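You operate a simulated robot arm through the tools that you are given. There is no shell and no other tool.

You are at the controls of a simulated robot arm. One attempt, no reset.

Task
Tighten the block's three nuts with the torque wrench, the middle one first.
Fine: stop when it gives, pointers on green; the wrench goes back on the tool board.

It is judged by the outcome, as a careful person would: the job done as asked, and still so three seconds after it is handed in. It fails if anything else is knocked over, pushed out of place, dropped, spilled or broken.

Robot
A 6-joint arm with a three-finger gripper, fixed in place. Base frame: the origin is at the foot of the arm, x ahead of it, y to its left, z up. Units: mm, rad, N and s.
Its first joint turns from -2.897 to 2.897 rad. Payload 4.89 kg.
The tool frame sits at the grasp point between the pads (the TCP): z along the fingers, y along the line on which they close. The tips reach 30 mm beyond it. Largest opening 164 mm; the body of the gripper starts 125 mm behind the TCP.
Orientation is told as [roll, pitch, yaw] about the base's x, y, z axes, in that order, counted from this pose: with the fingers straight down and closing along the base's y, the tool's x points along the base's -x, its y along +y and its z along -z.

Tools
- The arm moves only by the tool drive_tool. Its argument "deltas" is a list of rows, each a list of 3 entries, a list of its own where there are three numbers: the shift along the tool's x, y, z in mm, then the turn, a rotation vector about the tool's x, y, z in rad, then the opening, from 0 (shut) to 1 (fully open). In form: [[[tx, ty, tz], [ax, ay, az], grip], ...]. A call has 1 to 20 rows; each row shifts and turns the commanded pose from where the row before left it, along the tool's axes as they then stand. Each row takes 0.2 s and may step no farther than 50 mm and 0.15 rad from the row before; otherwise, or with a gripper value out of range, the whole call is refused. A pose out of reach is approached as far as the arm can. The call stops where the force on the tool passes 40 N (or 10 N more than at its start, if that is more) or the arm is blocked; 0.2 s more then pass. The fingers move at their own pace (about 108 mm/s each) and stop on an object; they squeeze with about 37 N. The grip force told is the motor's: it shows also when the fingers shut on nothing. Time passes only in rows, and 0.2 s behind the last, so rows that do not move let the fingers close. The reply holds the time, the measured pose of the TCP, the force on the tool along the base axes, the opening and the grip force, in the units named above and with some noise, with the torque about the TCP (base axes, N m) and any sound that the robot's microphone picked up.
- Cameras (640 x 400 px; columns grow to the right, rows downward): "scene" is fixed at [406.1, 658.3, 1538.5]; the picture's right is [-0.84, -0.55, 0.00], its down [-0.26, 0.40, -0.88] and it looks along [0.48, -0.73, -0.48] (base axes); focal length 327 px, centre (320, 200). "wrist" rides on the gripper at [76, -2, -152] in the tool frame; the picture's right is [0.02, 1.00, 0.00], its down [-0.88, 0.02, -0.47] and it looks along [-0.47, 0.01, 0.88] (tool axes); focal length 247 px, centre (320, 200). There is no depth. A picture from a camera that has moved, and an enlarged one, comes with that camera's place and axes in the base frame and with its lens. The place of the scene camera against the robot may be out by one fixed shift of up to 25 mm in any direction.
- camera(camera): a new picture of that camera. No time passes.
- lift_body(by): slides the trunk up (or, below 0, down) by that many mm; the arm rides with it, the base frame stays. It gives what a move gives, with no picture.
- close_up(camera, box): a new picture of the part [left, top, right, bottom] of that camera's present view, enlarged. No time passes.
- hand_in(): hands the job in; it is judged then, once.

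Places have to be worked out from the pictures, the camera data and where the tool is seen. Open the gripper and draw the arm clear of the work before you hand the job in, unless the task says otherwise.

The tools are called after "Request:" by a JSON object that holds its "op" and its "data". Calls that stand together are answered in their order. drive_tool: Moves the arm, as the interface text tells. Its arguments: {"type":"object","properties":{"deltas":{"type":"array"}},"required":["deltas"]} The other tools are called the same way: lift_body (by) slides the trunk up or down; camera (camera) takes a picture; close_up (camera, box) takes an enlarged picture of a part of a camera's view; hand_in () hands the job in.

At the start:

```text
time: 0.0
tool_pos: [718.8, -88.7, 1270.5]
tool_rot: [-0.001, 0.0, 0.0]
contact_force: [-0.1, -0.1, 0.5]
torque: [-0.02, -0.03, -0.01]
width: 164.2
gripper_force: 0.0
trunk travel left (down, up): [-175.0, 215.0]
```

scene: 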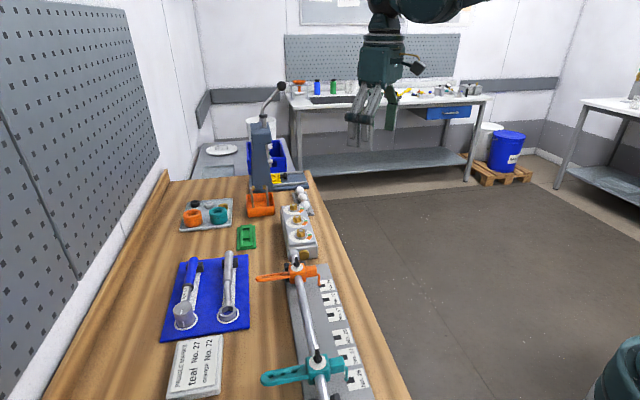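
wrist: 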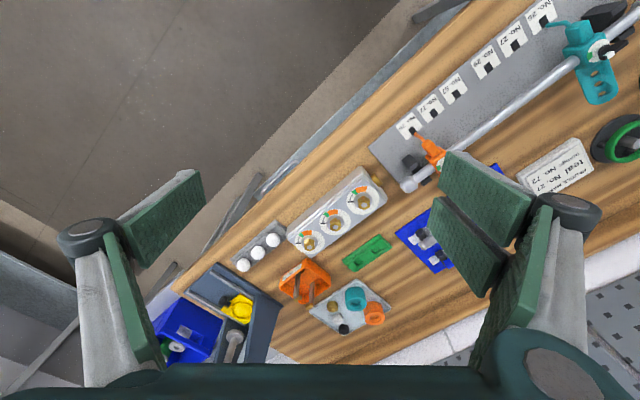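

I start by looking closely at the bench: the block with three nuts, the blue mat with two wrenches, and the card beside it.

Request:
{"op": "close_up", "data": {"camera": "scene", "box": [150, 230, 270, 400]}}

Request:
{"op": "close_up", "data": {"camera": "scene", "box": [230, 170, 350, 275]}}

Request:
{"op": "close_up", "data": {"camera": "scene", "box": [250, 250, 390, 400]}}

Request:
{"op": "close_up", "data": {"camera": "wrist", "box": [220, 150, 400, 280]}}

```text
2.35 times, centred on (210, 315) of scene
camera zoom: at [406.1, 658.3, 1538.5], right [-0.84, -0.55, 0.0], down [-0.26, 0.4, -0.88], along [0.48, -0.73, -0.48], focal length 770 px, centre (579, -71)
```

zoom: 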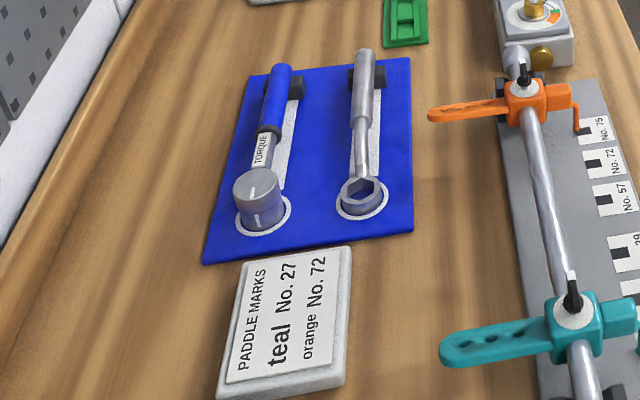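

```text
3.81 times, centred on (290, 222) of scene
camera zoom: at [406.1, 658.3, 1538.5], right [-0.84, -0.55, 0.0], down [-0.26, 0.4, -0.88], along [0.48, -0.73, -0.48], focal length 1246 px, centre (434, 114)
```

zoom: 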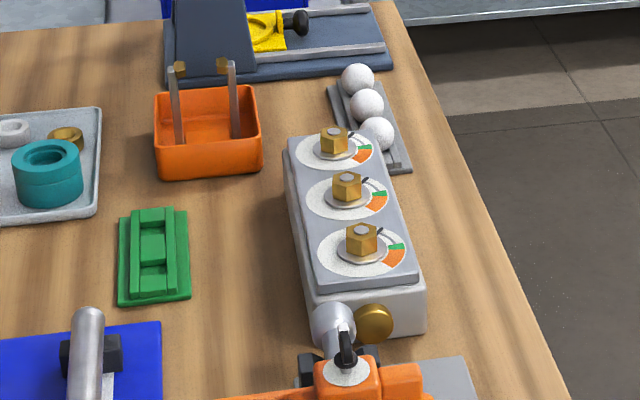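

```text
2.67 times, centred on (320, 325) of scene
camera zoom: at [406.1, 658.3, 1538.5], right [-0.84, -0.55, 0.0], down [-0.26, 0.4, -0.88], along [0.48, -0.73, -0.48], focal length 872 px, centre (320, -133)
```

zoom: 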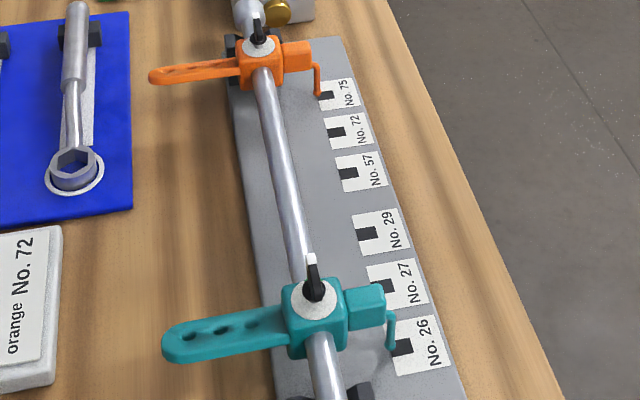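

```text
3.08 times, centred on (310, 215) of wrist
camera zoom: at [642.9, -90.1, 1423.6], right [-0.02, 1.0, 0.0], down [0.88, 0.02, 0.47], along [0.47, 0.01, -0.88], focal length 760 px, centre (351, 154)
```

zoom: 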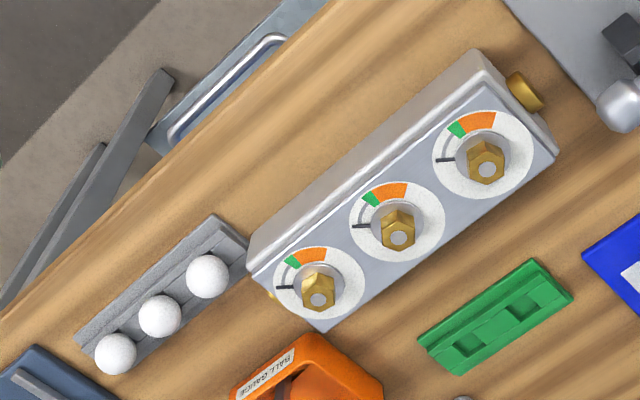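

The torque wrench is the blue-handled one, and the dials show black pointers that must go clockwise to green, short of orange. I move the arm over toward the mat side, at height, to see the wrench from the wrist camera.

Request:
{"op": "drive_tool", "data": {"deltas": [[[0, 40, 0], [0, 0, 0], 1], [[0, 40, 0], [0, 0, 0], 1], [[0, 40, 0], [0, 0, 0], 1], [[0, 40, 0], [0, 0, 0], 1], [[0, 40, 0], [0, 0, 0], 1], [[0, 40, 0], [0, 0, 0], 1], [[0, 40, 0], [0, 0, 0], 1], [[0, 40, 0], [0, 0, 0], 1], [[0, 0, 0], [0, 0, 0], 1]]}}

```text
time: 2.0
tool_pos: [719.0, 236.9, 1273.6]
tool_rot: [0.0, -0.001, 0.001]
contact_force: [0.3, 0.9, -0.9]
torque: [-0.1, 0.02, 0.03]
width: 164.1
gripper_force: 0.1
trunk travel left (down, up): [-175.0, 215.0]
```

The arm is above the near side of the mat. I take a wrist picture there.

Request:
{"op": "camera", "data": {"camera": "wrist"}}

Request:
{"op": "close_up", "data": {"camera": "wrist", "box": [220, 150, 420, 275]}}

```text
taken
camera wrist: at [642.8, 234.4, 1426.0], right [-0.02, 1.0, 0.0], down [0.88, 0.02, 0.47], along [0.47, 0.01, -0.88], focal length 247 px, centre (320, 200)
```

wrist: 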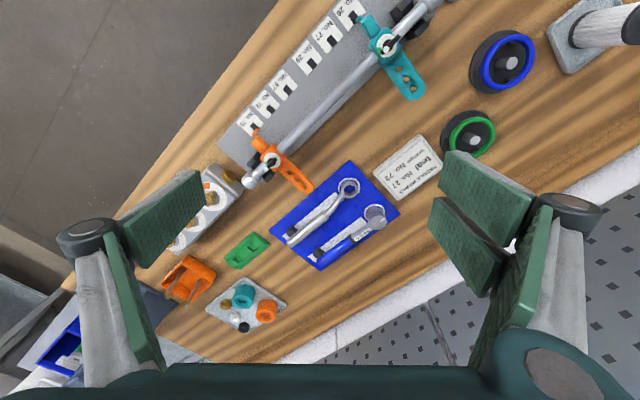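

```text
3.20 times, centred on (320, 212) of wrist
camera zoom: at [642.8, 234.4, 1426.0], right [-0.02, 1.0, 0.0], down [0.88, 0.02, 0.47], along [0.47, 0.01, -0.88], focal length 790 px, centre (320, 160)
```

zoom: 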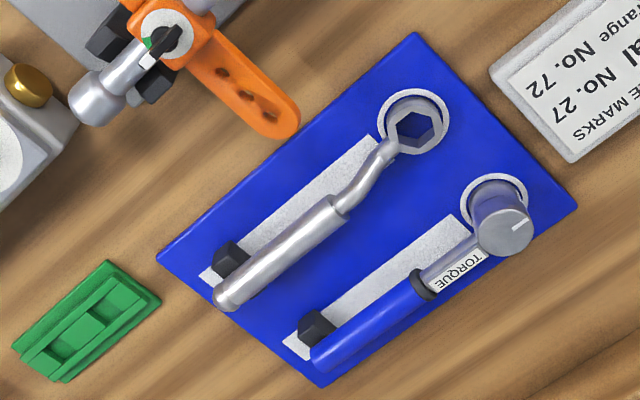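

The wrench stands on the blue board: head near (926,366), handle pointing toward about (1076,244), roughly at the edge of reach. I move further out to get a second view from closer for triangulation and to test the reach.

Request:
{"op": "drive_tool", "data": {"deltas": [[[-40, 0, 0], [0, 0, 0], 1], [[-40, 0, 0], [0, 0, 0], 1], [[-40, 0, 0], [0, 0, 0], 1], [[-40, 0, 0], [0, 0, 0], 1], [[-20, 0, 0], [0, 0, 0], 1], [[0, 0, 0], [0, 0, 0], 1]]}}

Request:
{"op": "camera", "data": {"camera": "wrist"}}

Request:
{"op": "camera", "data": {"camera": "scene"}}

```text
time: 3.4
tool_pos: [900.3, 230.9, 1272.8]
tool_rot: [-0.001, 0.001, 0.0]
contact_force: [0.5, 0.0, -0.5]
torque: [-0.01, 0.11, 0.0]
width: 164.2
gripper_force: 0.1
trunk travel left (down, up): [-175.0, 215.0]
```

```text
taken
camera wrist: at [823.8, 228.4, 1425.4], right [-0.02, 1.0, 0.0], down [0.88, 0.02, 0.47], along [0.47, 0.01, -0.88], focal length 247 px, centre (320, 200)
```

wrist: 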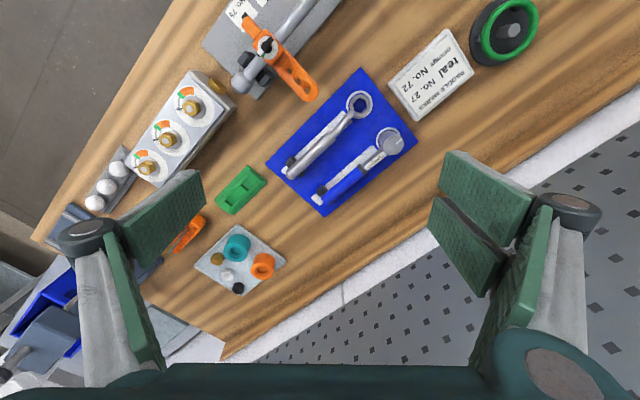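

```text
taken
```

scene: 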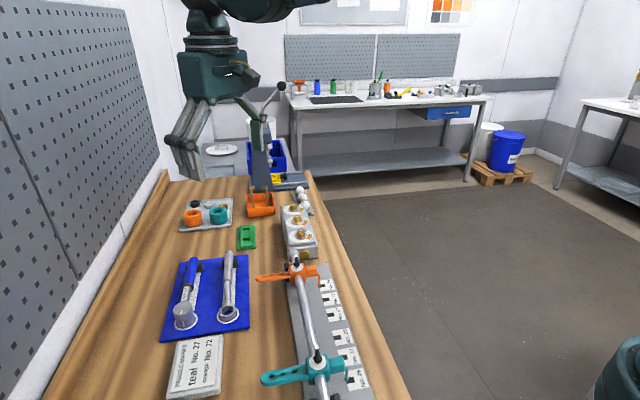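

Good reach at this height. I zoom on the mat and block from this second position.

Request:
{"op": "close_up", "data": {"camera": "wrist", "box": [250, 60, 430, 220]}}

Request:
{"op": "close_up", "data": {"camera": "wrist", "box": [80, 55, 270, 215]}}

```text
2.50 times, centred on (340, 140) of wrist
camera zoom: at [823.8, 228.4, 1425.4], right [-0.02, 1.0, 0.0], down [0.88, 0.02, 0.47], along [0.47, 0.01, -0.88], focal length 617 px, centre (270, 350)
```

zoom: 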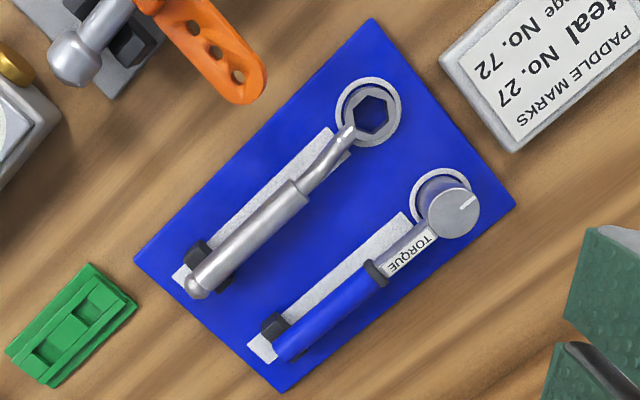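

```text
2.50 times, centred on (175, 135) of wrist
camera zoom: at [823.8, 228.4, 1425.4], right [-0.02, 1.0, 0.0], down [0.88, 0.02, 0.47], along [0.47, 0.01, -0.88], focal length 617 px, centre (682, 362)
```

zoom: 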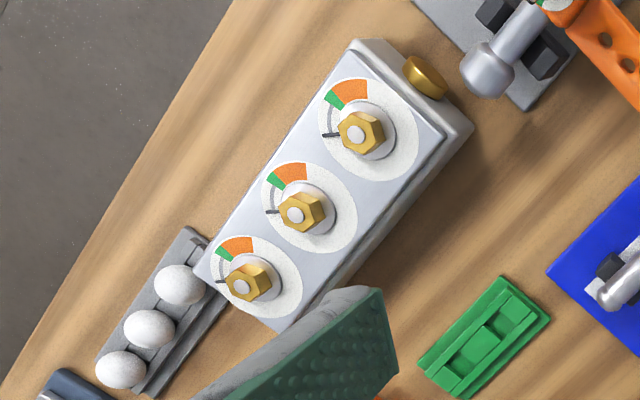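

Triangulating: head top ≈ (955,375,943), collar ≈ (1008,321,941), handle end ≈ (1081,244,946), board surface z≈903; the wrench axis lies at about −46° in base. I test reach by going over the shank at the current height while turning the jaws across the wrench.

Request:
{"op": "drive_tool", "data": {"deltas": [[[-20, 25, 0], [0, 0, 0], 1], [[-20, 25, 0], [0, 0, 0], 1], [[-20, 25, 0], [0, 0, 0], 1], [[-20, 25, 0], [0, 0, 0], 1], [[0, 0, 0], [0, 0, 0.134], 1], [[0, 0, 0], [0, 0, 0.134], 1], [[0, 0, 0], [0, 0, 0.134], 1], [[0, 0, 0], [0, 0, 0.134], 1], [[0, 0, 0], [0, 0, 0.134], 1], [[0, 0, 0], [0, 0, 0.134], 1], [[0, 0, 0], [0, 0, 0], 1]]}}

Request:
{"op": "camera", "data": {"camera": "scene"}}

Request:
{"op": "camera", "data": {"camera": "wrist"}}

```text
time: 5.8
tool_pos: [980.1, 331.3, 1271.2]
tool_rot: [0.0, -0.001, -0.806]
contact_force: [0.2, -0.2, 0.0]
torque: [-0.02, -0.02, 0.01]
width: 164.0
gripper_force: 0.1
trunk travel left (down, up): [-175.0, 215.0]
```

```text
taken
```

scene: 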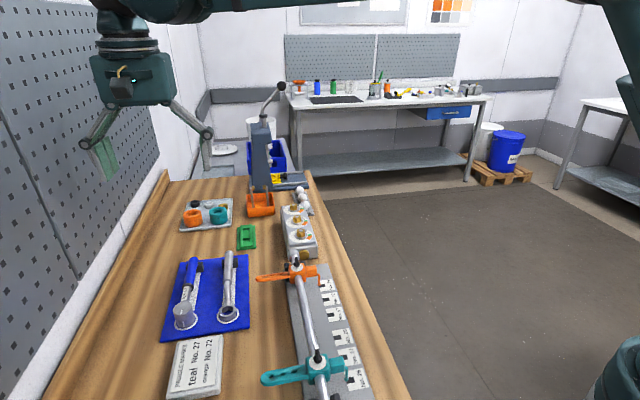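

```text
taken
camera wrist: at [925.3, 385.9, 1423.5], right [0.71, 0.71, 0.0], down [0.62, -0.62, 0.47], along [0.34, -0.33, -0.88], focal length 247 px, centre (320, 200)
```

wrist: 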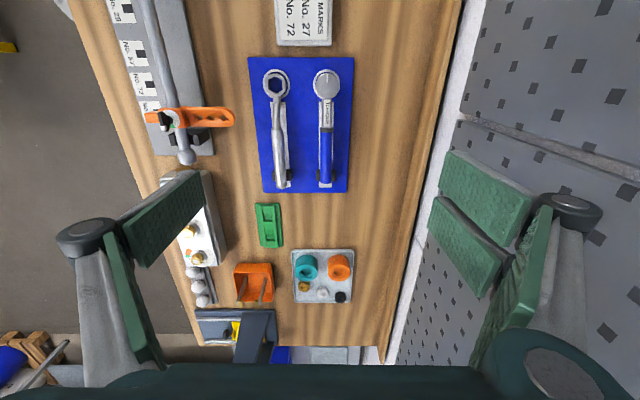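

Reach is fine here and the jaws now straddle the wrench direction. I zoom on the wrench from this angle to refine its place and alignment.

Request:
{"op": "close_up", "data": {"camera": "wrist", "box": [240, 50, 380, 200]}}

Request:
{"op": "close_up", "data": {"camera": "scene", "box": [155, 245, 255, 345]}}

```text
2.67 times, centred on (310, 125) of wrist
camera zoom: at [925.3, 385.9, 1423.5], right [0.71, 0.71, 0.0], down [0.62, -0.62, 0.47], along [0.34, -0.33, -0.88], focal length 659 px, centre (347, 400)
```

zoom: 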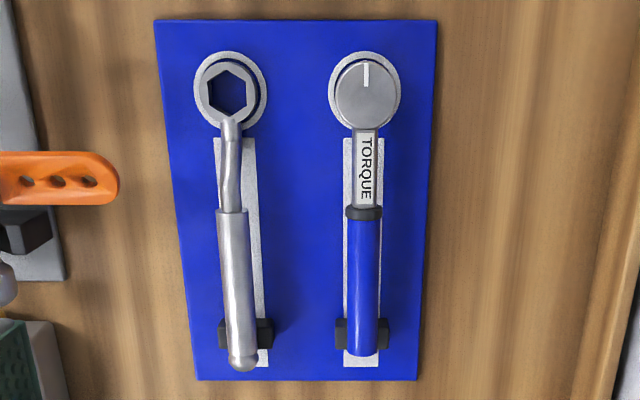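

```text
4.00 times, centred on (205, 295) of scene
camera zoom: at [406.1, 658.3, 1538.5], right [-0.84, -0.55, 0.0], down [-0.26, 0.4, -0.88], along [0.48, -0.73, -0.48], focal length 1308 px, centre (780, -180)
```

zoom: 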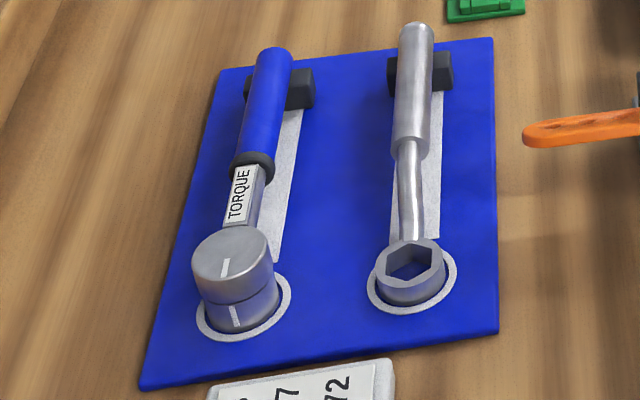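

All three views agree: head axis ≈ (953.5,375.4), wrench runs toward (1082,244), handle about Ø26 with centre near z≈933; nut bolt tops are at (1001,−107), (946,−50.5), (889,6), z≈980, spaced 80 mm. I narrow the jaws, shift over the handle near the collar and descend partway.

Request:
{"op": "drive_tool", "data": {"deltas": [[[-27.4, 6.2, 0], [0, 0, 0], 0.45], [[-27.4, 6.1, 0], [0, 0, 0], 0.45], [[0, 0, 30], [0, 0, 0], 0.45], [[0, 0, 40], [0, 0, 0], 0.45], [[0, 0, 40], [0, 0, 0], 0.45], [[0, 0, 40], [0, 0, 0], 0.45], [[0, 0, 40], [0, 0, 0], 0.45], [[0, 0, 30], [0, 0, 0], 0.45], [[0, 0, 0], [0, 0, 0], 0.45]]}}

Request:
{"op": "camera", "data": {"camera": "wrist"}}

Request:
{"op": "camera", "data": {"camera": "scene"}}

```text
time: 7.8
tool_pos: [1027.4, 303.1, 1051.1]
tool_rot: [0.001, 0.0, -0.806]
contact_force: [0.5, 1.1, -0.6]
torque: [0.0, 0.06, 0.0]
width: 73.8
gripper_force: 0.1
trunk travel left (down, up): [-175.0, 215.0]
```

```text
taken
camera wrist: at [974.0, 356.3, 1204.6], right [0.71, 0.71, 0.0], down [0.62, -0.62, 0.47], along [0.34, -0.33, -0.88], focal length 247 px, centre (320, 200)
```

wrist: 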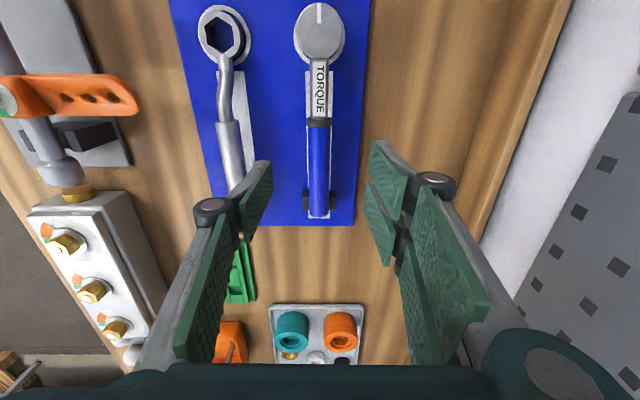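

```text
taken
```

scene: 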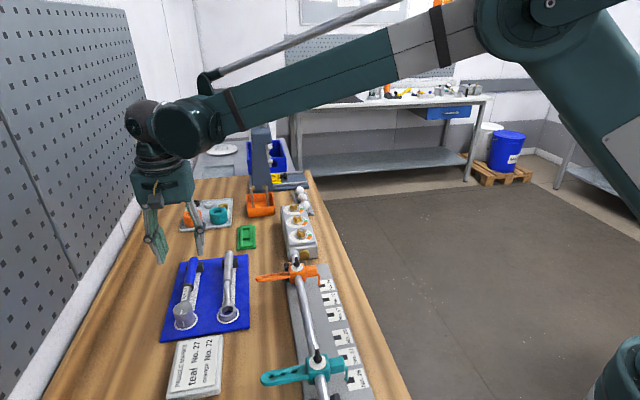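

The jaws straddle the handle with clear room on both sides and reach is still good. I zoom to check the lateral centring before going down.

Request:
{"op": "close_up", "data": {"camera": "wrist", "box": [240, 0, 400, 240]}}

```text
1.67 times, centred on (320, 120) of wrist
camera zoom: at [974.0, 356.3, 1204.6], right [0.71, 0.71, 0.0], down [0.62, -0.62, 0.47], along [0.34, -0.33, -0.88], focal length 412 px, centre (320, 333)
```

zoom: 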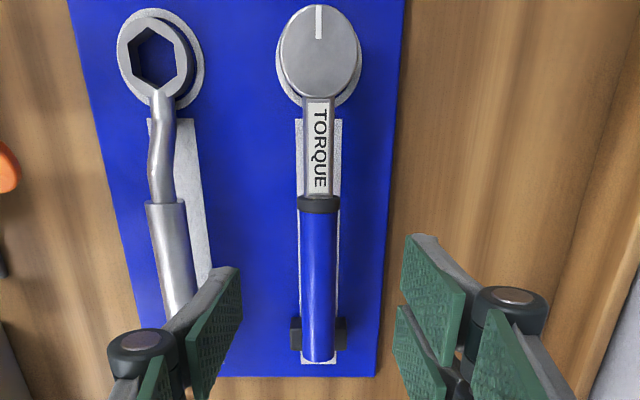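

Centring is within about 1–2 mm. I descend to TCP z≈943 (tips ≈ 913, board ≈ 903) with the jaws still open.

Request:
{"op": "drive_tool", "data": {"deltas": [[[0, -1, 30], [0, 0, 0], 0.45], [[0, 0, 30], [0, 0, 0], 0.45], [[0, 0, 25], [0, 0, 0], 0.45], [[0, 0, 15], [0, 0, 0], 0.45], [[0, 0, 8], [0, 0, 0], 0.45], [[0, 0, 0], [0, 0, 0], 0.45]]}}

Request:
{"op": "camera", "data": {"camera": "wrist"}}

Request:
{"op": "close_up", "data": {"camera": "scene", "box": [130, 210, 270, 350]}}

```text
time: 9.2
tool_pos: [1027.0, 300.9, 942.5]
tool_rot: [0.002, -0.001, -0.804]
contact_force: [-0.2, -0.4, 0.0]
torque: [-0.04, 0.01, 0.01]
width: 73.7
gripper_force: 0.1
trunk travel left (down, up): [-175.0, 215.0]
```

```text
taken
camera wrist: at [971.9, 354.5, 1095.8], right [0.71, 0.71, 0.0], down [0.62, -0.62, 0.47], along [0.34, -0.33, -0.88], focal length 247 px, centre (320, 200)
```

wrist: 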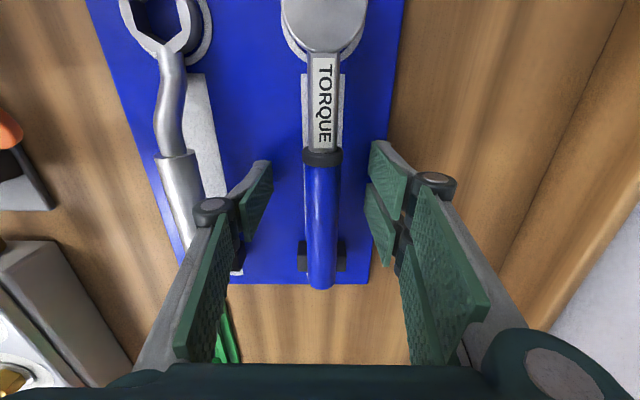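

```text
2.86 times, centred on (200, 280) of scene
camera zoom: at [406.1, 658.3, 1538.5], right [-0.84, -0.55, 0.0], down [-0.26, 0.4, -0.88], along [0.48, -0.73, -0.48], focal length 934 px, centre (663, -29)
```

zoom: 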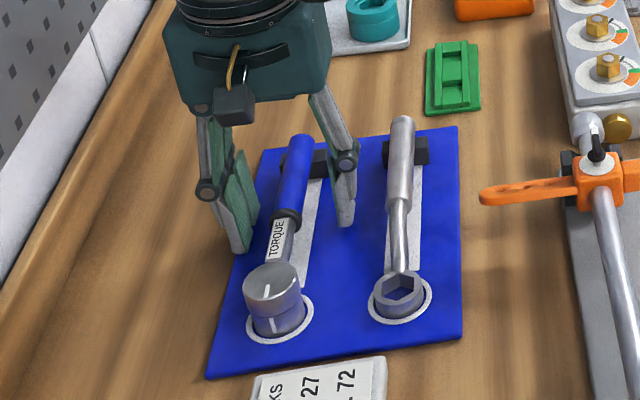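

The jaws sit on either side of the handle just behind the collar, tips clear of the board. I close on it and wait for the grip to settle.

Request:
{"op": "drive_tool", "data": {"deltas": [[[0, 0, 0], [0, 0, 0], 0.3], [[0, 0, 0], [0, 0, 0], 0.2], [[0, 0, 0], [0, 0, 0], 0.1], [[0, 0, 0], [0, 0, 0], 0.0], [[0, 0, 0], [0, 0, 0], 0.0], [[0, 0, 0], [0, 0, 0], 0.0]]}}

Request:
{"op": "camera", "data": {"camera": "wrist"}}

```text
time: 10.6
tool_pos: [1026.5, 300.9, 943.8]
tool_rot: [-0.001, 0.0, -0.803]
contact_force: [-0.5, -0.2, -0.2]
torque: [-0.11, -0.05, 0.11]
width: 22.2
gripper_force: 37.1
trunk travel left (down, up): [-175.0, 215.0]
```

```text
taken
camera wrist: at [971.9, 354.4, 1095.9], right [0.71, 0.71, 0.0], down [0.62, -0.62, 0.47], along [0.34, -0.33, -0.88], focal length 247 px, centre (320, 200)
```

wrist: 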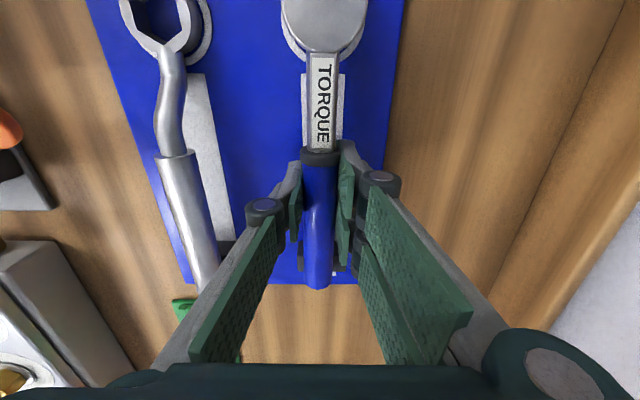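

Gripped at 22.2 mm with 37 N. I lift just a little to see whether the wrench hangs level.

Request:
{"op": "drive_tool", "data": {"deltas": [[[0, 0, -5], [0, 0, 0], 0.0], [[0, 0, -5], [0, 0, 0], 0.0], [[0, 0, -5], [0, 0, 0], 0.0], [[0, 0, 0], [0, 0, 0], 0.0], [[0, 0, 0], [0, 0, 0], 0.0]]}}

Request:
{"op": "camera", "data": {"camera": "wrist"}}

Request:
{"op": "close_up", "data": {"camera": "scene", "box": [130, 210, 270, 350]}}

```text
time: 11.8
tool_pos: [1026.3, 300.2, 957.6]
tool_rot: [0.0, -0.001, -0.803]
contact_force: [-0.6, 0.6, -3.1]
torque: [-0.09, -0.06, 0.02]
width: 22.2
gripper_force: 37.4
trunk travel left (down, up): [-175.0, 215.0]
```

```text
taken
camera wrist: at [972.1, 354.0, 1110.8], right [0.71, 0.71, 0.0], down [0.62, -0.62, 0.47], along [0.34, -0.33, -0.88], focal length 247 px, centre (320, 200)
```

wrist: 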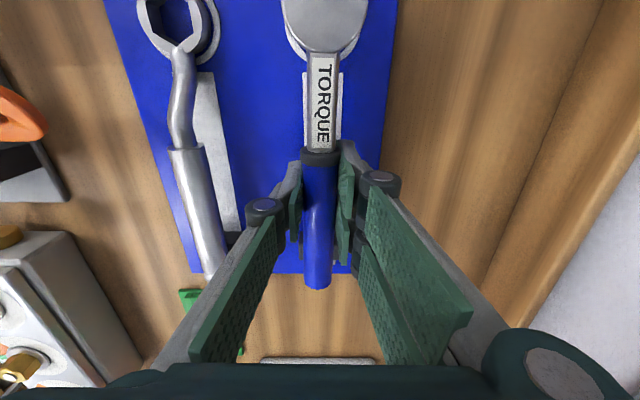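

```text
2.86 times, centred on (200, 280) of scene
camera zoom: at [406.1, 658.3, 1538.5], right [-0.84, -0.55, 0.0], down [-0.26, 0.4, -0.88], along [0.48, -0.73, -0.48], focal length 934 px, centre (663, -29)
```

zoom: 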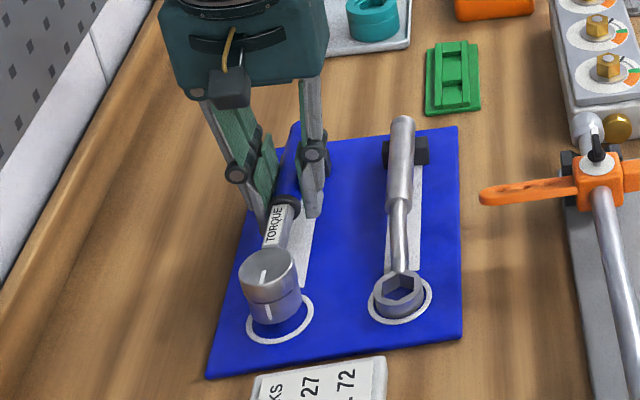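

The wrench hangs level, about 3 N, head at tool x≈+104.6 mm and socket bottom about 40 mm below the TCP. I lift it well clear and carry it across toward the block on the wall side, without turning yet.

Request:
{"op": "drive_tool", "data": {"deltas": [[[0, 0, -20], [0, 0, 0], 0.0], [[0, 0, -35], [0, 0, 0], 0.0], [[0, 0, -40], [0, 0, 0], 0.0], [[0, 0, -40], [0, 0, 0], 0.0], [[0, 0, -40], [0, 0, 0], 0.0], [[0, 0, -15], [0, 0, 0], 0.0], [[-14, -14, 0], [0, 0, 0], 0.0], [[-26, -25, 0], [0, 0, 0], 0.0], [[-28, -27, 0], [0, 0, 0], 0.0], [[-28, -27, 0], [0, 0, 0], 0.0], [[-28, -27, 0], [0, 0, 0], 0.0], [[-28, -27, 0], [0, 0, 0], 0.0], [[-26, -25, 0], [0, 0, 0], 0.0], [[-14, -14, 0], [0, 0, 0], 0.0], [[-8, -7, 0], [0, 0, 0], 0.0], [[0, 0, 0], [0, 0, 0], 0.0]]}}

Request:
{"op": "camera", "data": {"camera": "wrist"}}

Request:
{"op": "camera", "data": {"camera": "scene"}}

```text
time: 15.2
tool_pos: [1023.7, 21.3, 1144.7]
tool_rot: [-0.003, -0.001, -0.804]
contact_force: [-0.2, -0.3, -2.9]
torque: [-0.04, -0.07, 0.05]
width: 22.1
gripper_force: 37.4
trunk travel left (down, up): [-175.0, 215.0]
```

```text
taken
camera wrist: at [970.7, 75.4, 1298.4], right [0.71, 0.71, 0.0], down [0.62, -0.62, 0.47], along [0.34, -0.33, -0.88], focal length 247 px, centre (320, 200)
```

wrist: 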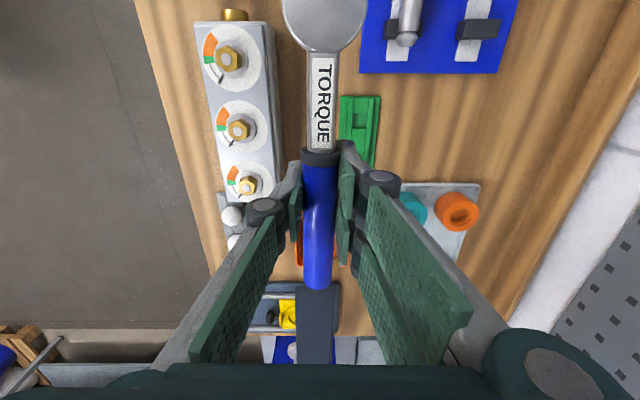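

```text
taken
```

scene: 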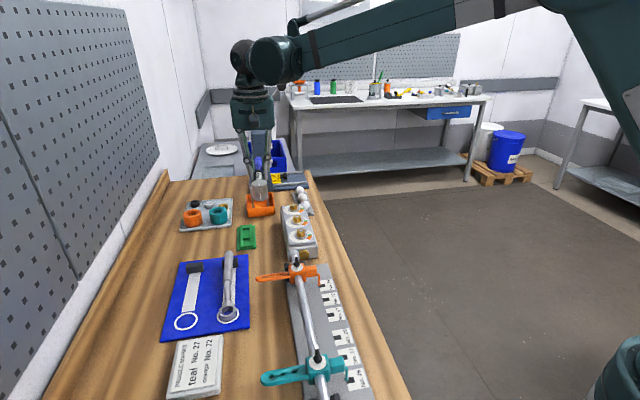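

Good view of the dials and the empty outline on the board. I zoom on both to get the nut orientations and record the board outline.

Request:
{"op": "close_up", "data": {"camera": "wrist", "box": [185, 0, 295, 110]}}

Request:
{"op": "close_up", "data": {"camera": "wrist", "box": [185, 80, 295, 210]}}

Request:
{"op": "close_up", "data": {"camera": "scene", "box": [270, 185, 330, 265]}}

Request:
{"op": "close_up", "data": {"camera": "scene", "box": [155, 245, 255, 345]}}

```text
3.64 times, centred on (240, 55) of wrist
camera zoom: at [970.7, 75.4, 1298.4], right [0.71, 0.71, 0.0], down [0.62, -0.62, 0.47], along [0.34, -0.33, -0.88], focal length 898 px, centre (611, 727)
```

zoom: 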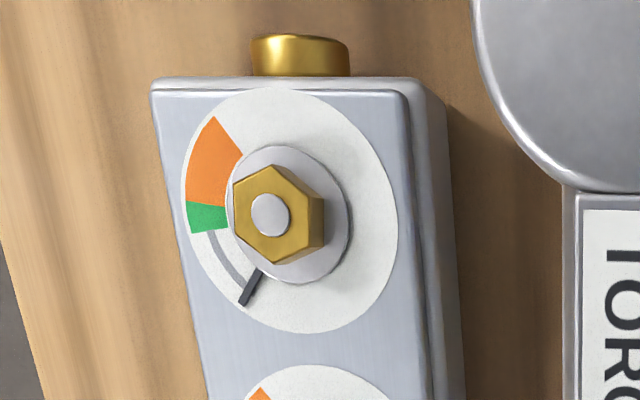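

```text
3.08 times, centred on (240, 145) of wrist
camera zoom: at [970.7, 75.4, 1298.4], right [0.71, 0.71, 0.0], down [0.62, -0.62, 0.47], along [0.34, -0.33, -0.88], focal length 760 px, centre (566, 369)
```

zoom: 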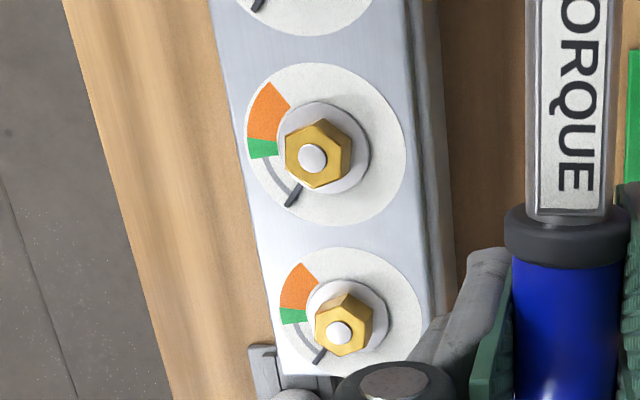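

```text
5.00 times, centred on (300, 225) of scene
camera zoom: at [406.1, 658.3, 1538.5], right [-0.84, -0.55, 0.0], down [-0.26, 0.4, -0.88], along [0.48, -0.73, -0.48], focal length 1635 px, centre (420, 75)
```

zoom: 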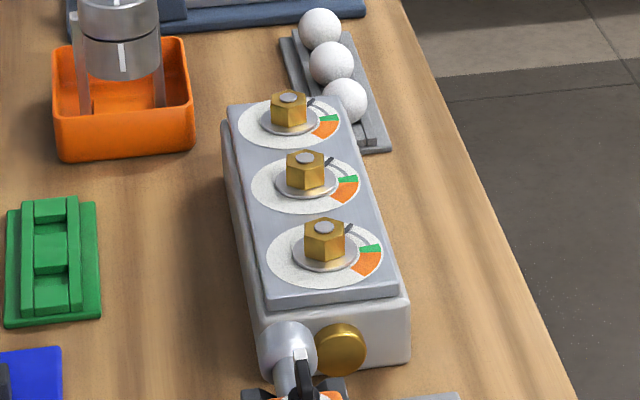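

```text
4.00 times, centred on (205, 295) of scene
camera zoom: at [406.1, 658.3, 1538.5], right [-0.84, -0.55, 0.0], down [-0.26, 0.4, -0.88], along [0.48, -0.73, -0.48], focal length 1308 px, centre (780, -180)
```

zoom: 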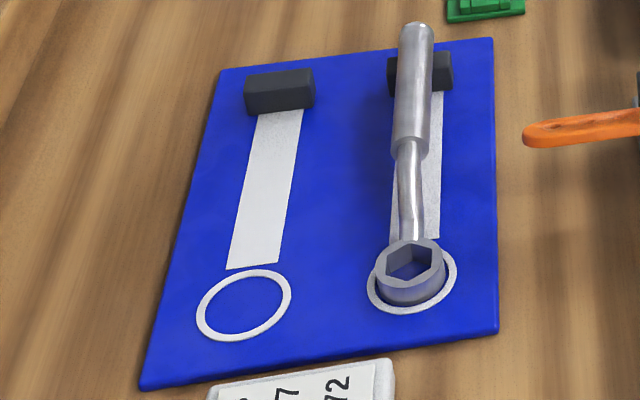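

All three nuts have a vertex at about 127°/67°/7°, and the pointers sit about 50° short of mid‑green. I swing the wrench at this height so its handle points to ≈67° (wall side), the same relation as a vertex‑along‑handle socket.

Request:
{"op": "drive_tool", "data": {"deltas": [[[0, 0, 0], [0, 0, -0.08], 0.0], [[0, 0, 0], [0, 0, -0.14], 0.0], [[0, 0, 0], [0, 0, -0.14], 0.0], [[0, 0, 0], [0, 0, -0.14], 0.0], [[0, 0, 0], [0, 0, -0.14], 0.0], [[0, 0, 0], [0, 0, -0.14], 0.0], [[0, 0, 0], [0, 0, -0.14], 0.0], [[0, 0, 0], [0, 0, -0.14], 0.0], [[0, 0, 0], [0, 0, -0.14], 0.0], [[0, 0, 0], [0, 0, -0.14], 0.0], [[0, 0, 0], [0, 0, -0.14], 0.0], [[0, 0, 0], [0, 0, -0.14], 0.0], [[0, 0, 0], [0, 0, -0.14], 0.0], [[0, 0, 0], [0, 0, -0.14], 0.0], [[0, 0, 0], [0, 0, -0.073], 0.0], [[0, 0, 0], [0, 0, 0], 0.0], [[0, 0, 0], [0, 0, 0], 0.0]]}}

Request:
{"op": "camera", "data": {"camera": "wrist"}}

Request:
{"op": "camera", "data": {"camera": "scene"}}

```text
time: 18.8
tool_pos: [1024.7, 21.7, 1147.1]
tool_rot: [0.0, -0.001, 1.168]
contact_force: [0.9, -0.2, -3.8]
torque: [0.12, -0.08, -0.02]
width: 22.1
gripper_force: 37.0
trunk travel left (down, up): [-175.0, 215.0]
```

```text
taken
camera wrist: at [997.0, -49.1, 1299.9], right [-0.93, 0.37, 0.0], down [0.33, 0.82, 0.47], along [0.18, 0.44, -0.88], focal length 247 px, centre (320, 200)
```

wrist: 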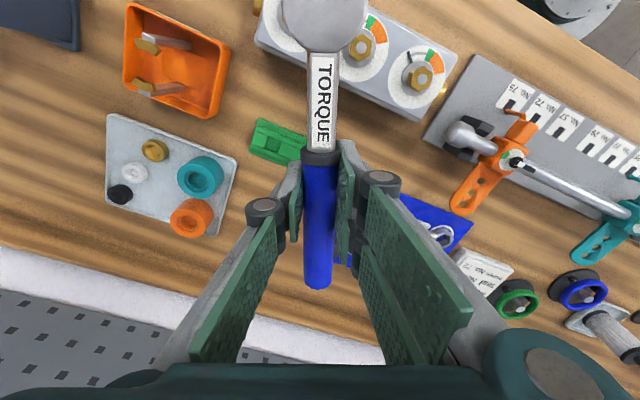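

```text
taken
```

scene: 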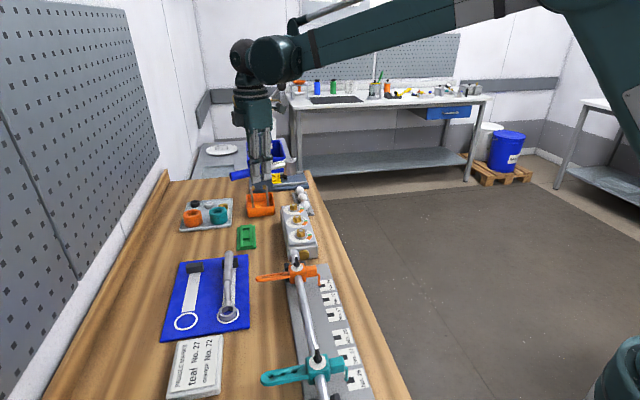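

The wrench stayed firm in the grip. I zoom in on the head edge in the wrist view to measure its place relative to the tool frame.

Request:
{"op": "close_up", "data": {"camera": "wrist", "box": [260, 0, 390, 80]}}

Request:
{"op": "close_up", "data": {"camera": "wrist", "box": [230, 0, 480, 160]}}

Request:
{"op": "close_up", "data": {"camera": "scene", "box": [220, 120, 330, 260]}}

```text
4.92 times, centred on (325, 40) of wrist
camera zoom: at [997.0, -49.1, 1299.9], right [-0.93, 0.37, 0.0], down [0.33, 0.82, 0.47], along [0.18, 0.44, -0.88], focal length 1216 px, centre (295, 988)
```

zoom: 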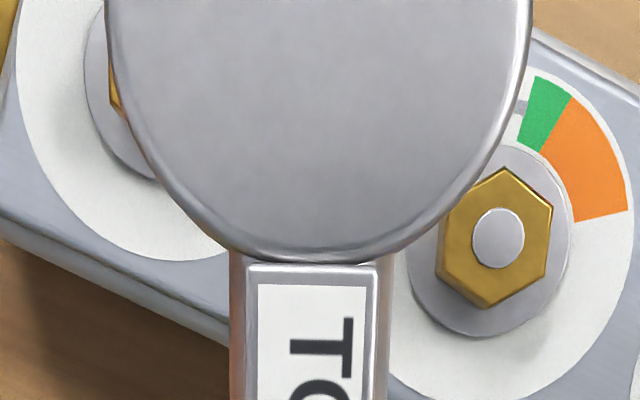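

```text
2.50 times, centred on (355, 80) of wrist
camera zoom: at [997.0, -49.1, 1299.9], right [-0.93, 0.37, 0.0], down [0.33, 0.82, 0.47], along [0.18, 0.44, -0.88], focal length 617 px, centre (232, 500)
```

zoom: 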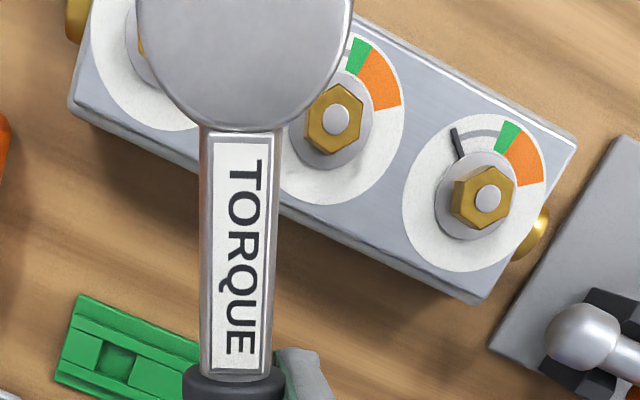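

```text
2.86 times, centred on (275, 190) of scene
camera zoom: at [406.1, 658.3, 1538.5], right [-0.84, -0.55, 0.0], down [-0.26, 0.4, -0.88], along [0.48, -0.73, -0.48], focal length 934 px, centre (449, 229)
```

zoom: 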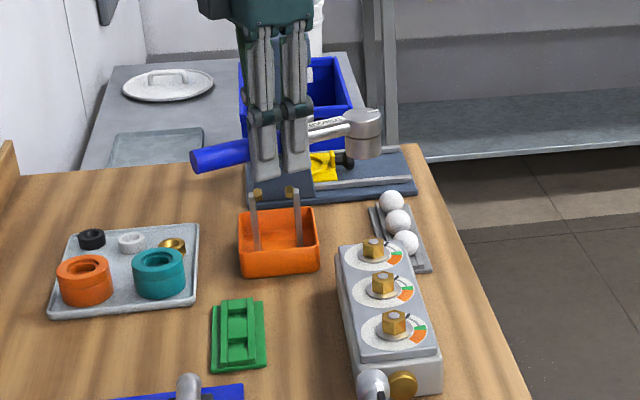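

Head centre in the tool frame is (105, −0.6) mm; the nuts refine to (1002.6,−106), (946.5,−50), (890,6.5). I move over the middle nut and lower to TCP z≈1032, leaving the socket just above the bolt end.

Request:
{"op": "drive_tool", "data": {"deltas": [[[-2.4, 12.5, 0], [0, 0, 0], 0.0], [[-3, 16, 0], [0, 0, 0], 0.0], [[-3, 16, 0], [0, 0, 0], 0.0], [[0, 0, 20], [0, 0, 0], 0.0], [[0, 0, 30], [0, 0, 0], 0.0], [[0, 0, 30], [0, 0, 0], 0.0], [[0, 0, 20], [0, 0, 0], 0.0], [[0, 0, 13], [0, 0, 0], 0.0], [[0, 0, 0], [0, 0, 0], 0.0], [[0, 0, 0], [0, 0, 0], 0.0]]}}

Request:
{"op": "camera", "data": {"camera": "wrist"}}

Request:
{"op": "close_up", "data": {"camera": "scene", "box": [220, 160, 340, 270]}}

```text
time: 21.0
tool_pos: [986.0, 47.0, 1034.8]
tool_rot: [-0.001, 0.0, 1.169]
contact_force: [-0.3, -0.4, -3.9]
torque: [0.13, -0.01, -0.04]
width: 22.2
gripper_force: 36.9
trunk travel left (down, up): [-175.0, 215.0]
```

```text
taken
camera wrist: at [958.2, -24.1, 1186.8], right [-0.93, 0.37, 0.0], down [0.33, 0.82, 0.47], along [0.18, 0.44, -0.88], focal length 247 px, centre (320, 200)
```

wrist: 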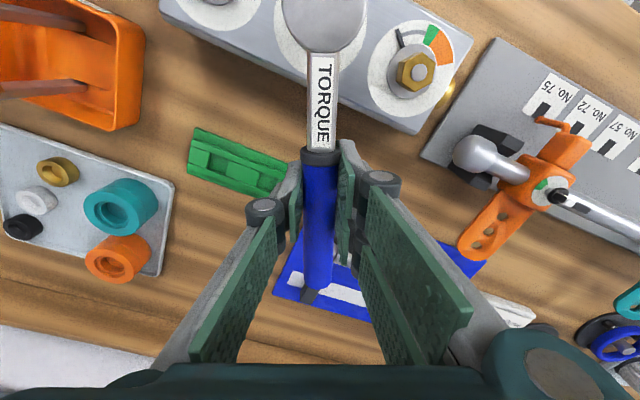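

```text
3.64 times, centred on (280, 215) of scene
camera zoom: at [406.1, 658.3, 1538.5], right [-0.84, -0.55, 0.0], down [-0.26, 0.4, -0.88], along [0.48, -0.73, -0.48], focal length 1189 px, centre (466, 146)
```

zoom: 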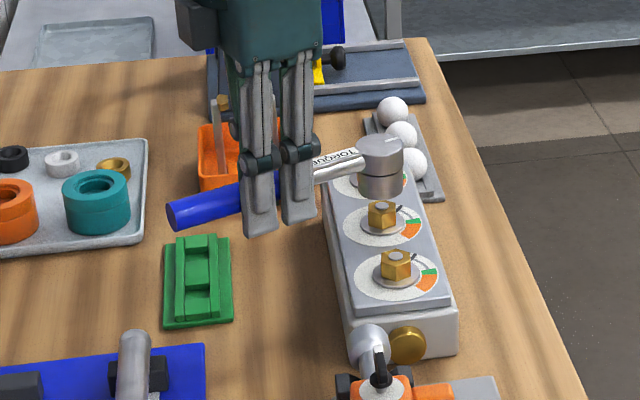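

The socket appears right over the middle nut. I zoom in to check alignment in the scene view before lowering.

Request:
{"op": "close_up", "data": {"camera": "scene", "box": [270, 185, 320, 235]}}

Request:
{"op": "close_up", "data": {"camera": "wrist", "box": [230, 0, 420, 100]}}

```text
8.00 times, centred on (295, 210) of scene
camera zoom: at [406.1, 658.3, 1538.5], right [-0.84, -0.55, 0.0], down [-0.26, 0.4, -0.88], along [0.48, -0.73, -0.48], focal length 2616 px, centre (520, 120)
```

zoom: 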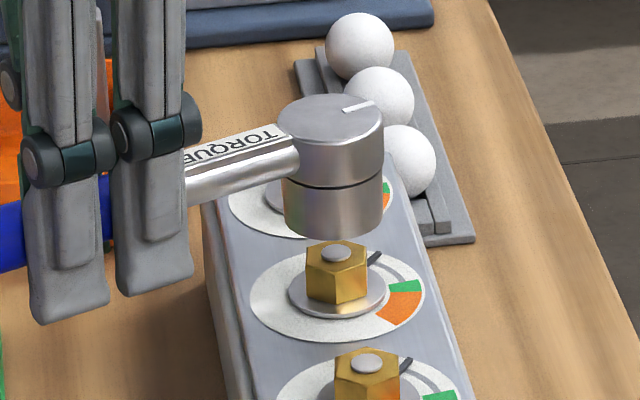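

```text
3.37 times, centred on (325, 50) of wrist
camera zoom: at [958.2, -24.1, 1186.8], right [-0.93, 0.37, 0.0], down [0.33, 0.82, 0.47], along [0.18, 0.44, -0.88], focal length 832 px, centre (303, 705)
```

zoom: 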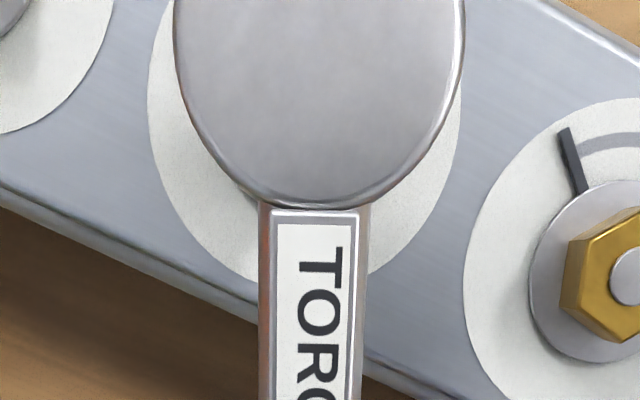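

Wrist and scene views agree the head is within about 1–2 mm of the nut axis; I correct by about 1.3 mm in tool y. I lower gently in small steps and watch the force for contact.

Request:
{"op": "drive_tool", "data": {"deltas": [[[-0.3, -1.3, 0], [0, 0, 0], 0.0], [[0, 0, 6], [0, 0, 0], 0.0], [[0, 0, 5], [0, 0, 0], 0.0], [[0, 0, 3], [0, 0, 0], 0.0], [[0, 0, 0], [0, 0, 0], 0.0]]}}

Request:
{"op": "close_up", "data": {"camera": "scene", "box": [270, 185, 320, 235]}}

```text
time: 22.2
tool_pos: [988.7, 47.2, 1020.5]
tool_rot: [0.0, -0.001, 1.166]
contact_force: [0.6, 0.1, -3.0]
torque: [0.15, -0.06, 0.02]
width: 21.9
gripper_force: 37.1
trunk travel left (down, up): [-175.0, 215.0]
```

```text
8.00 times, centred on (295, 210) of scene
camera zoom: at [406.1, 658.3, 1538.5], right [-0.84, -0.55, 0.0], down [-0.26, 0.4, -0.88], along [0.48, -0.73, -0.48], focal length 2616 px, centre (520, 120)
```

zoom: 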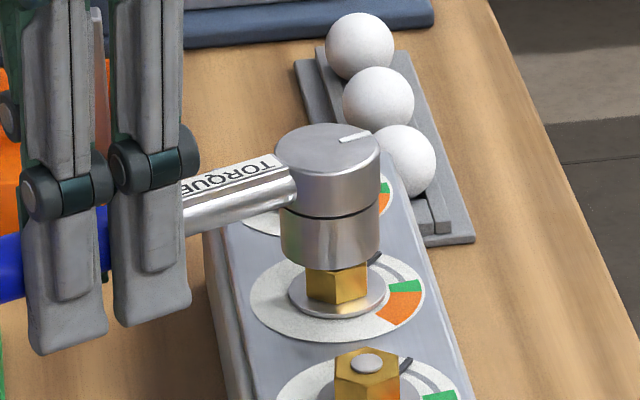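

The head looks about 1.5–2 mm to the left of the nut in the scene view. I check the wrist view of the dial ring around the head before lowering more.

Request:
{"op": "close_up", "data": {"camera": "wrist", "box": [260, 0, 380, 75]}}

Request:
{"op": "drive_tool", "data": {"deltas": [[[0, 0, 0], [0, 0, 0], 0.0]]}}

```text
5.33 times, centred on (320, 38) of wrist
camera zoom: at [960.0, -23.6, 1173.3], right [-0.93, 0.37, 0.0], down [0.33, 0.82, 0.47], along [0.18, 0.44, -0.88], focal length 1317 px, centre (320, 1067)
```

zoom: 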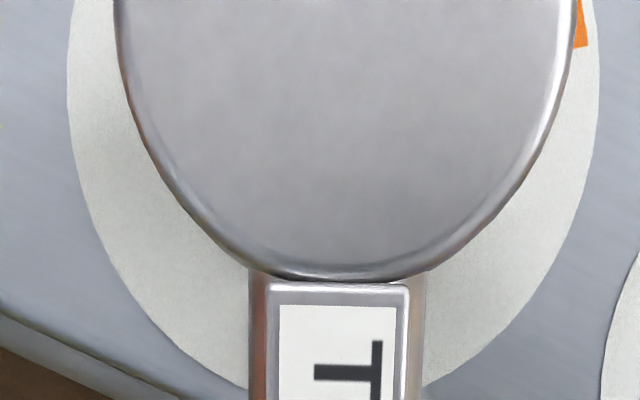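

```text
time: 22.6
tool_pos: [988.5, 46.6, 1021.0]
tool_rot: [0.001, 0.001, 1.168]
contact_force: [-0.1, 0.3, -2.9]
torque: [0.11, -0.05, -0.04]
width: 22.2
gripper_force: 36.6
trunk travel left (down, up): [-175.0, 215.0]
```

Both views indicate the nut lies about 1.8 mm further along tool x and is centred in y. I shift by that and keep lowering in 3 mm steps.

Request:
{"op": "drive_tool", "data": {"deltas": [[[1.8, 0, 0], [0, 0, 0], 0.0], [[0, 0, 3], [0, 0, 0], 0.0], [[0, 0, 3], [0, 0, 0], 0.0], [[0, 0, 0], [0, 0, 0], 0.0]]}}

Request:
{"op": "close_up", "data": {"camera": "scene", "box": [270, 185, 320, 235]}}

```text
time: 23.6
tool_pos: [989.4, 45.1, 1014.3]
tool_rot: [0.0, 0.0, 1.167]
contact_force: [-1.0, 0.2, -4.1]
torque: [0.14, -0.02, 0.01]
width: 22.2
gripper_force: 36.5
trunk travel left (down, up): [-175.0, 215.0]
```

```text
8.00 times, centred on (295, 210) of scene
camera zoom: at [406.1, 658.3, 1538.5], right [-0.84, -0.55, 0.0], down [-0.26, 0.4, -0.88], along [0.48, -0.73, -0.48], focal length 2616 px, centre (520, 120)
```

zoom: 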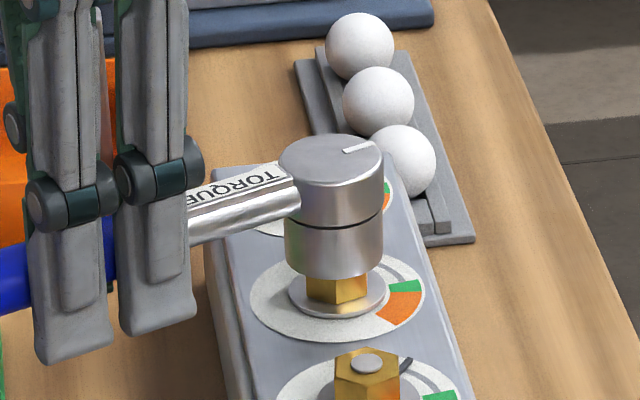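

Alignment in the scene view is now within half a millimetre and there is no contact yet. I continue down in 2 mm steps.

Request:
{"op": "drive_tool", "data": {"deltas": [[[0, 0, 2], [0, 0, 0], 0.0], [[0, 0, 2], [0, 0, 0], 0.0], [[0, 0, 0], [0, 0, 0], 0.0]]}}

Request:
{"op": "close_up", "data": {"camera": "scene", "box": [270, 185, 320, 235]}}

```text
time: 24.4
tool_pos: [989.0, 45.0, 1010.1]
tool_rot: [0.001, 0.0, 1.169]
contact_force: [0.4, -0.5, -2.9]
torque: [0.09, -0.04, -0.01]
width: 22.3
gripper_force: 37.2
trunk travel left (down, up): [-175.0, 215.0]
```

```text
8.00 times, centred on (295, 210) of scene
camera zoom: at [406.1, 658.3, 1538.5], right [-0.84, -0.55, 0.0], down [-0.26, 0.4, -0.88], along [0.48, -0.73, -0.48], focal length 2616 px, centre (520, 120)
```

zoom: 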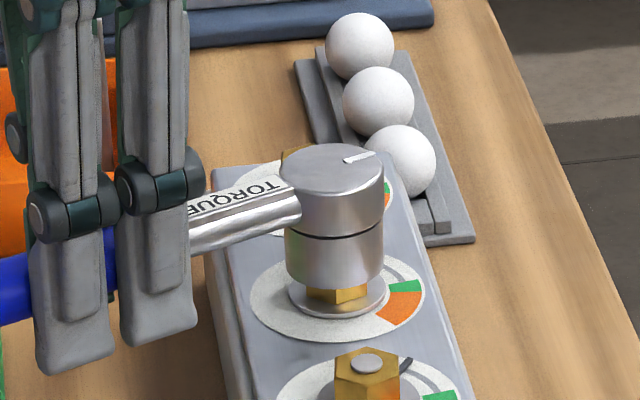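

Still no contact and the nut is going into the socket. I keep lowering.

Request:
{"op": "drive_tool", "data": {"deltas": [[[0, 0, 2], [0, 0, 0], 0.0], [[0, 0, 2], [0, 0, 0], 0.0], [[0, 0, 0], [0, 0, 0], 0.0]]}}

Request:
{"op": "close_up", "data": {"camera": "scene", "box": [270, 185, 320, 235]}}

```text
time: 25.2
tool_pos: [988.6, 45.7, 1007.4]
tool_rot: [-0.001, 0.0, 1.169]
contact_force: [0.7, 0.6, -3.6]
torque: [0.14, -0.04, 0.02]
width: 22.4
gripper_force: 36.8
trunk travel left (down, up): [-175.0, 215.0]
```

```text
8.00 times, centred on (295, 210) of scene
camera zoom: at [406.1, 658.3, 1538.5], right [-0.84, -0.55, 0.0], down [-0.26, 0.4, -0.88], along [0.48, -0.73, -0.48], focal length 2616 px, centre (520, 120)
```

zoom: 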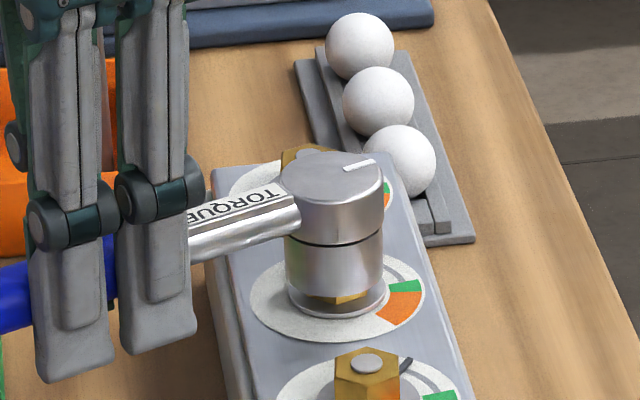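

Engaged well; about 3–4 mm remain to the washer. I lower in 1 mm steps, watching for the first touch.

Request:
{"op": "drive_tool", "data": {"deltas": [[[0, 0, 1], [0, 0, 0], 0.0], [[0, 0, 1], [0, 0, 0], 0.0], [[0, 0, 1], [0, 0, 0], 0.0], [[0, 0, 0], [0, 0, 0], 0.0]]}}

Request:
{"op": "close_up", "data": {"camera": "scene", "box": [270, 185, 320, 235]}}

```text
time: 26.2
tool_pos: [988.6, 45.6, 1002.4]
tool_rot: [0.0, 0.0, 1.166]
contact_force: [0.3, 0.2, -3.4]
torque: [0.12, -0.05, -0.01]
width: 22.3
gripper_force: 36.5
trunk travel left (down, up): [-175.0, 215.0]
```

```text
8.00 times, centred on (295, 210) of scene
camera zoom: at [406.1, 658.3, 1538.5], right [-0.84, -0.55, 0.0], down [-0.26, 0.4, -0.88], along [0.48, -0.73, -0.48], focal length 2616 px, centre (520, 120)
```

zoom: 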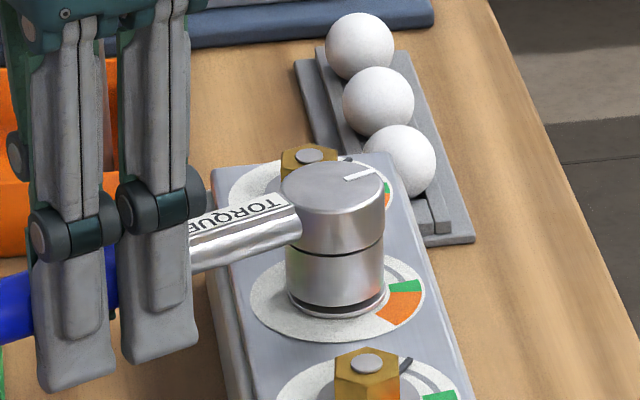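

Seated to within about 1–2 mm of the washer with no side load. I now turn clockwise about the nut axis in small steps: first about 8.6°.

Request:
{"op": "drive_tool", "data": {"deltas": [[[0, 0, 1], [0, 0, 0], 0.0], [[0.1, -5.25, 0], [0, 0, 0.05], 0.0], [[0.1, -5.25, 0], [0, 0, 0.05], 0.0], [[0.1, -5.25, 0], [0, 0, 0.05], 0.0], [[0, 0, 0], [0, 0, 0], 0.0]]}}

Request:
{"op": "close_up", "data": {"camera": "scene", "box": [270, 185, 320, 235]}}

```text
time: 27.4
tool_pos: [1002.3, 37.7, 1001.5]
tool_rot: [0.0, 0.0, 1.017]
contact_force: [-1.7, -5.9, -2.5]
torque: [-0.19, 0.11, 0.11]
width: 22.5
gripper_force: 37.3
trunk travel left (down, up): [-175.0, 215.0]
```

```text
8.00 times, centred on (295, 210) of scene
camera zoom: at [406.1, 658.3, 1538.5], right [-0.84, -0.55, 0.0], down [-0.26, 0.4, -0.88], along [0.48, -0.73, -0.48], focal length 2616 px, centre (520, 120)
```

zoom: 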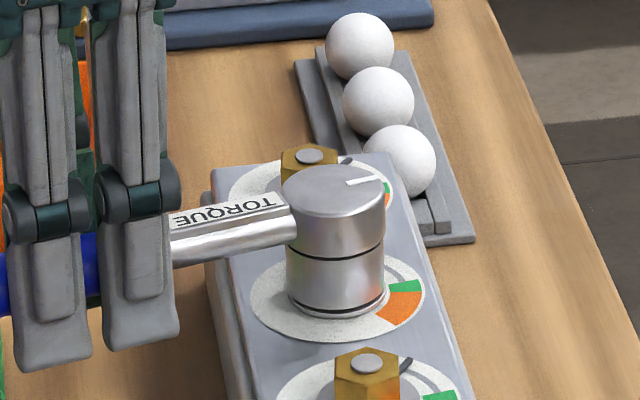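

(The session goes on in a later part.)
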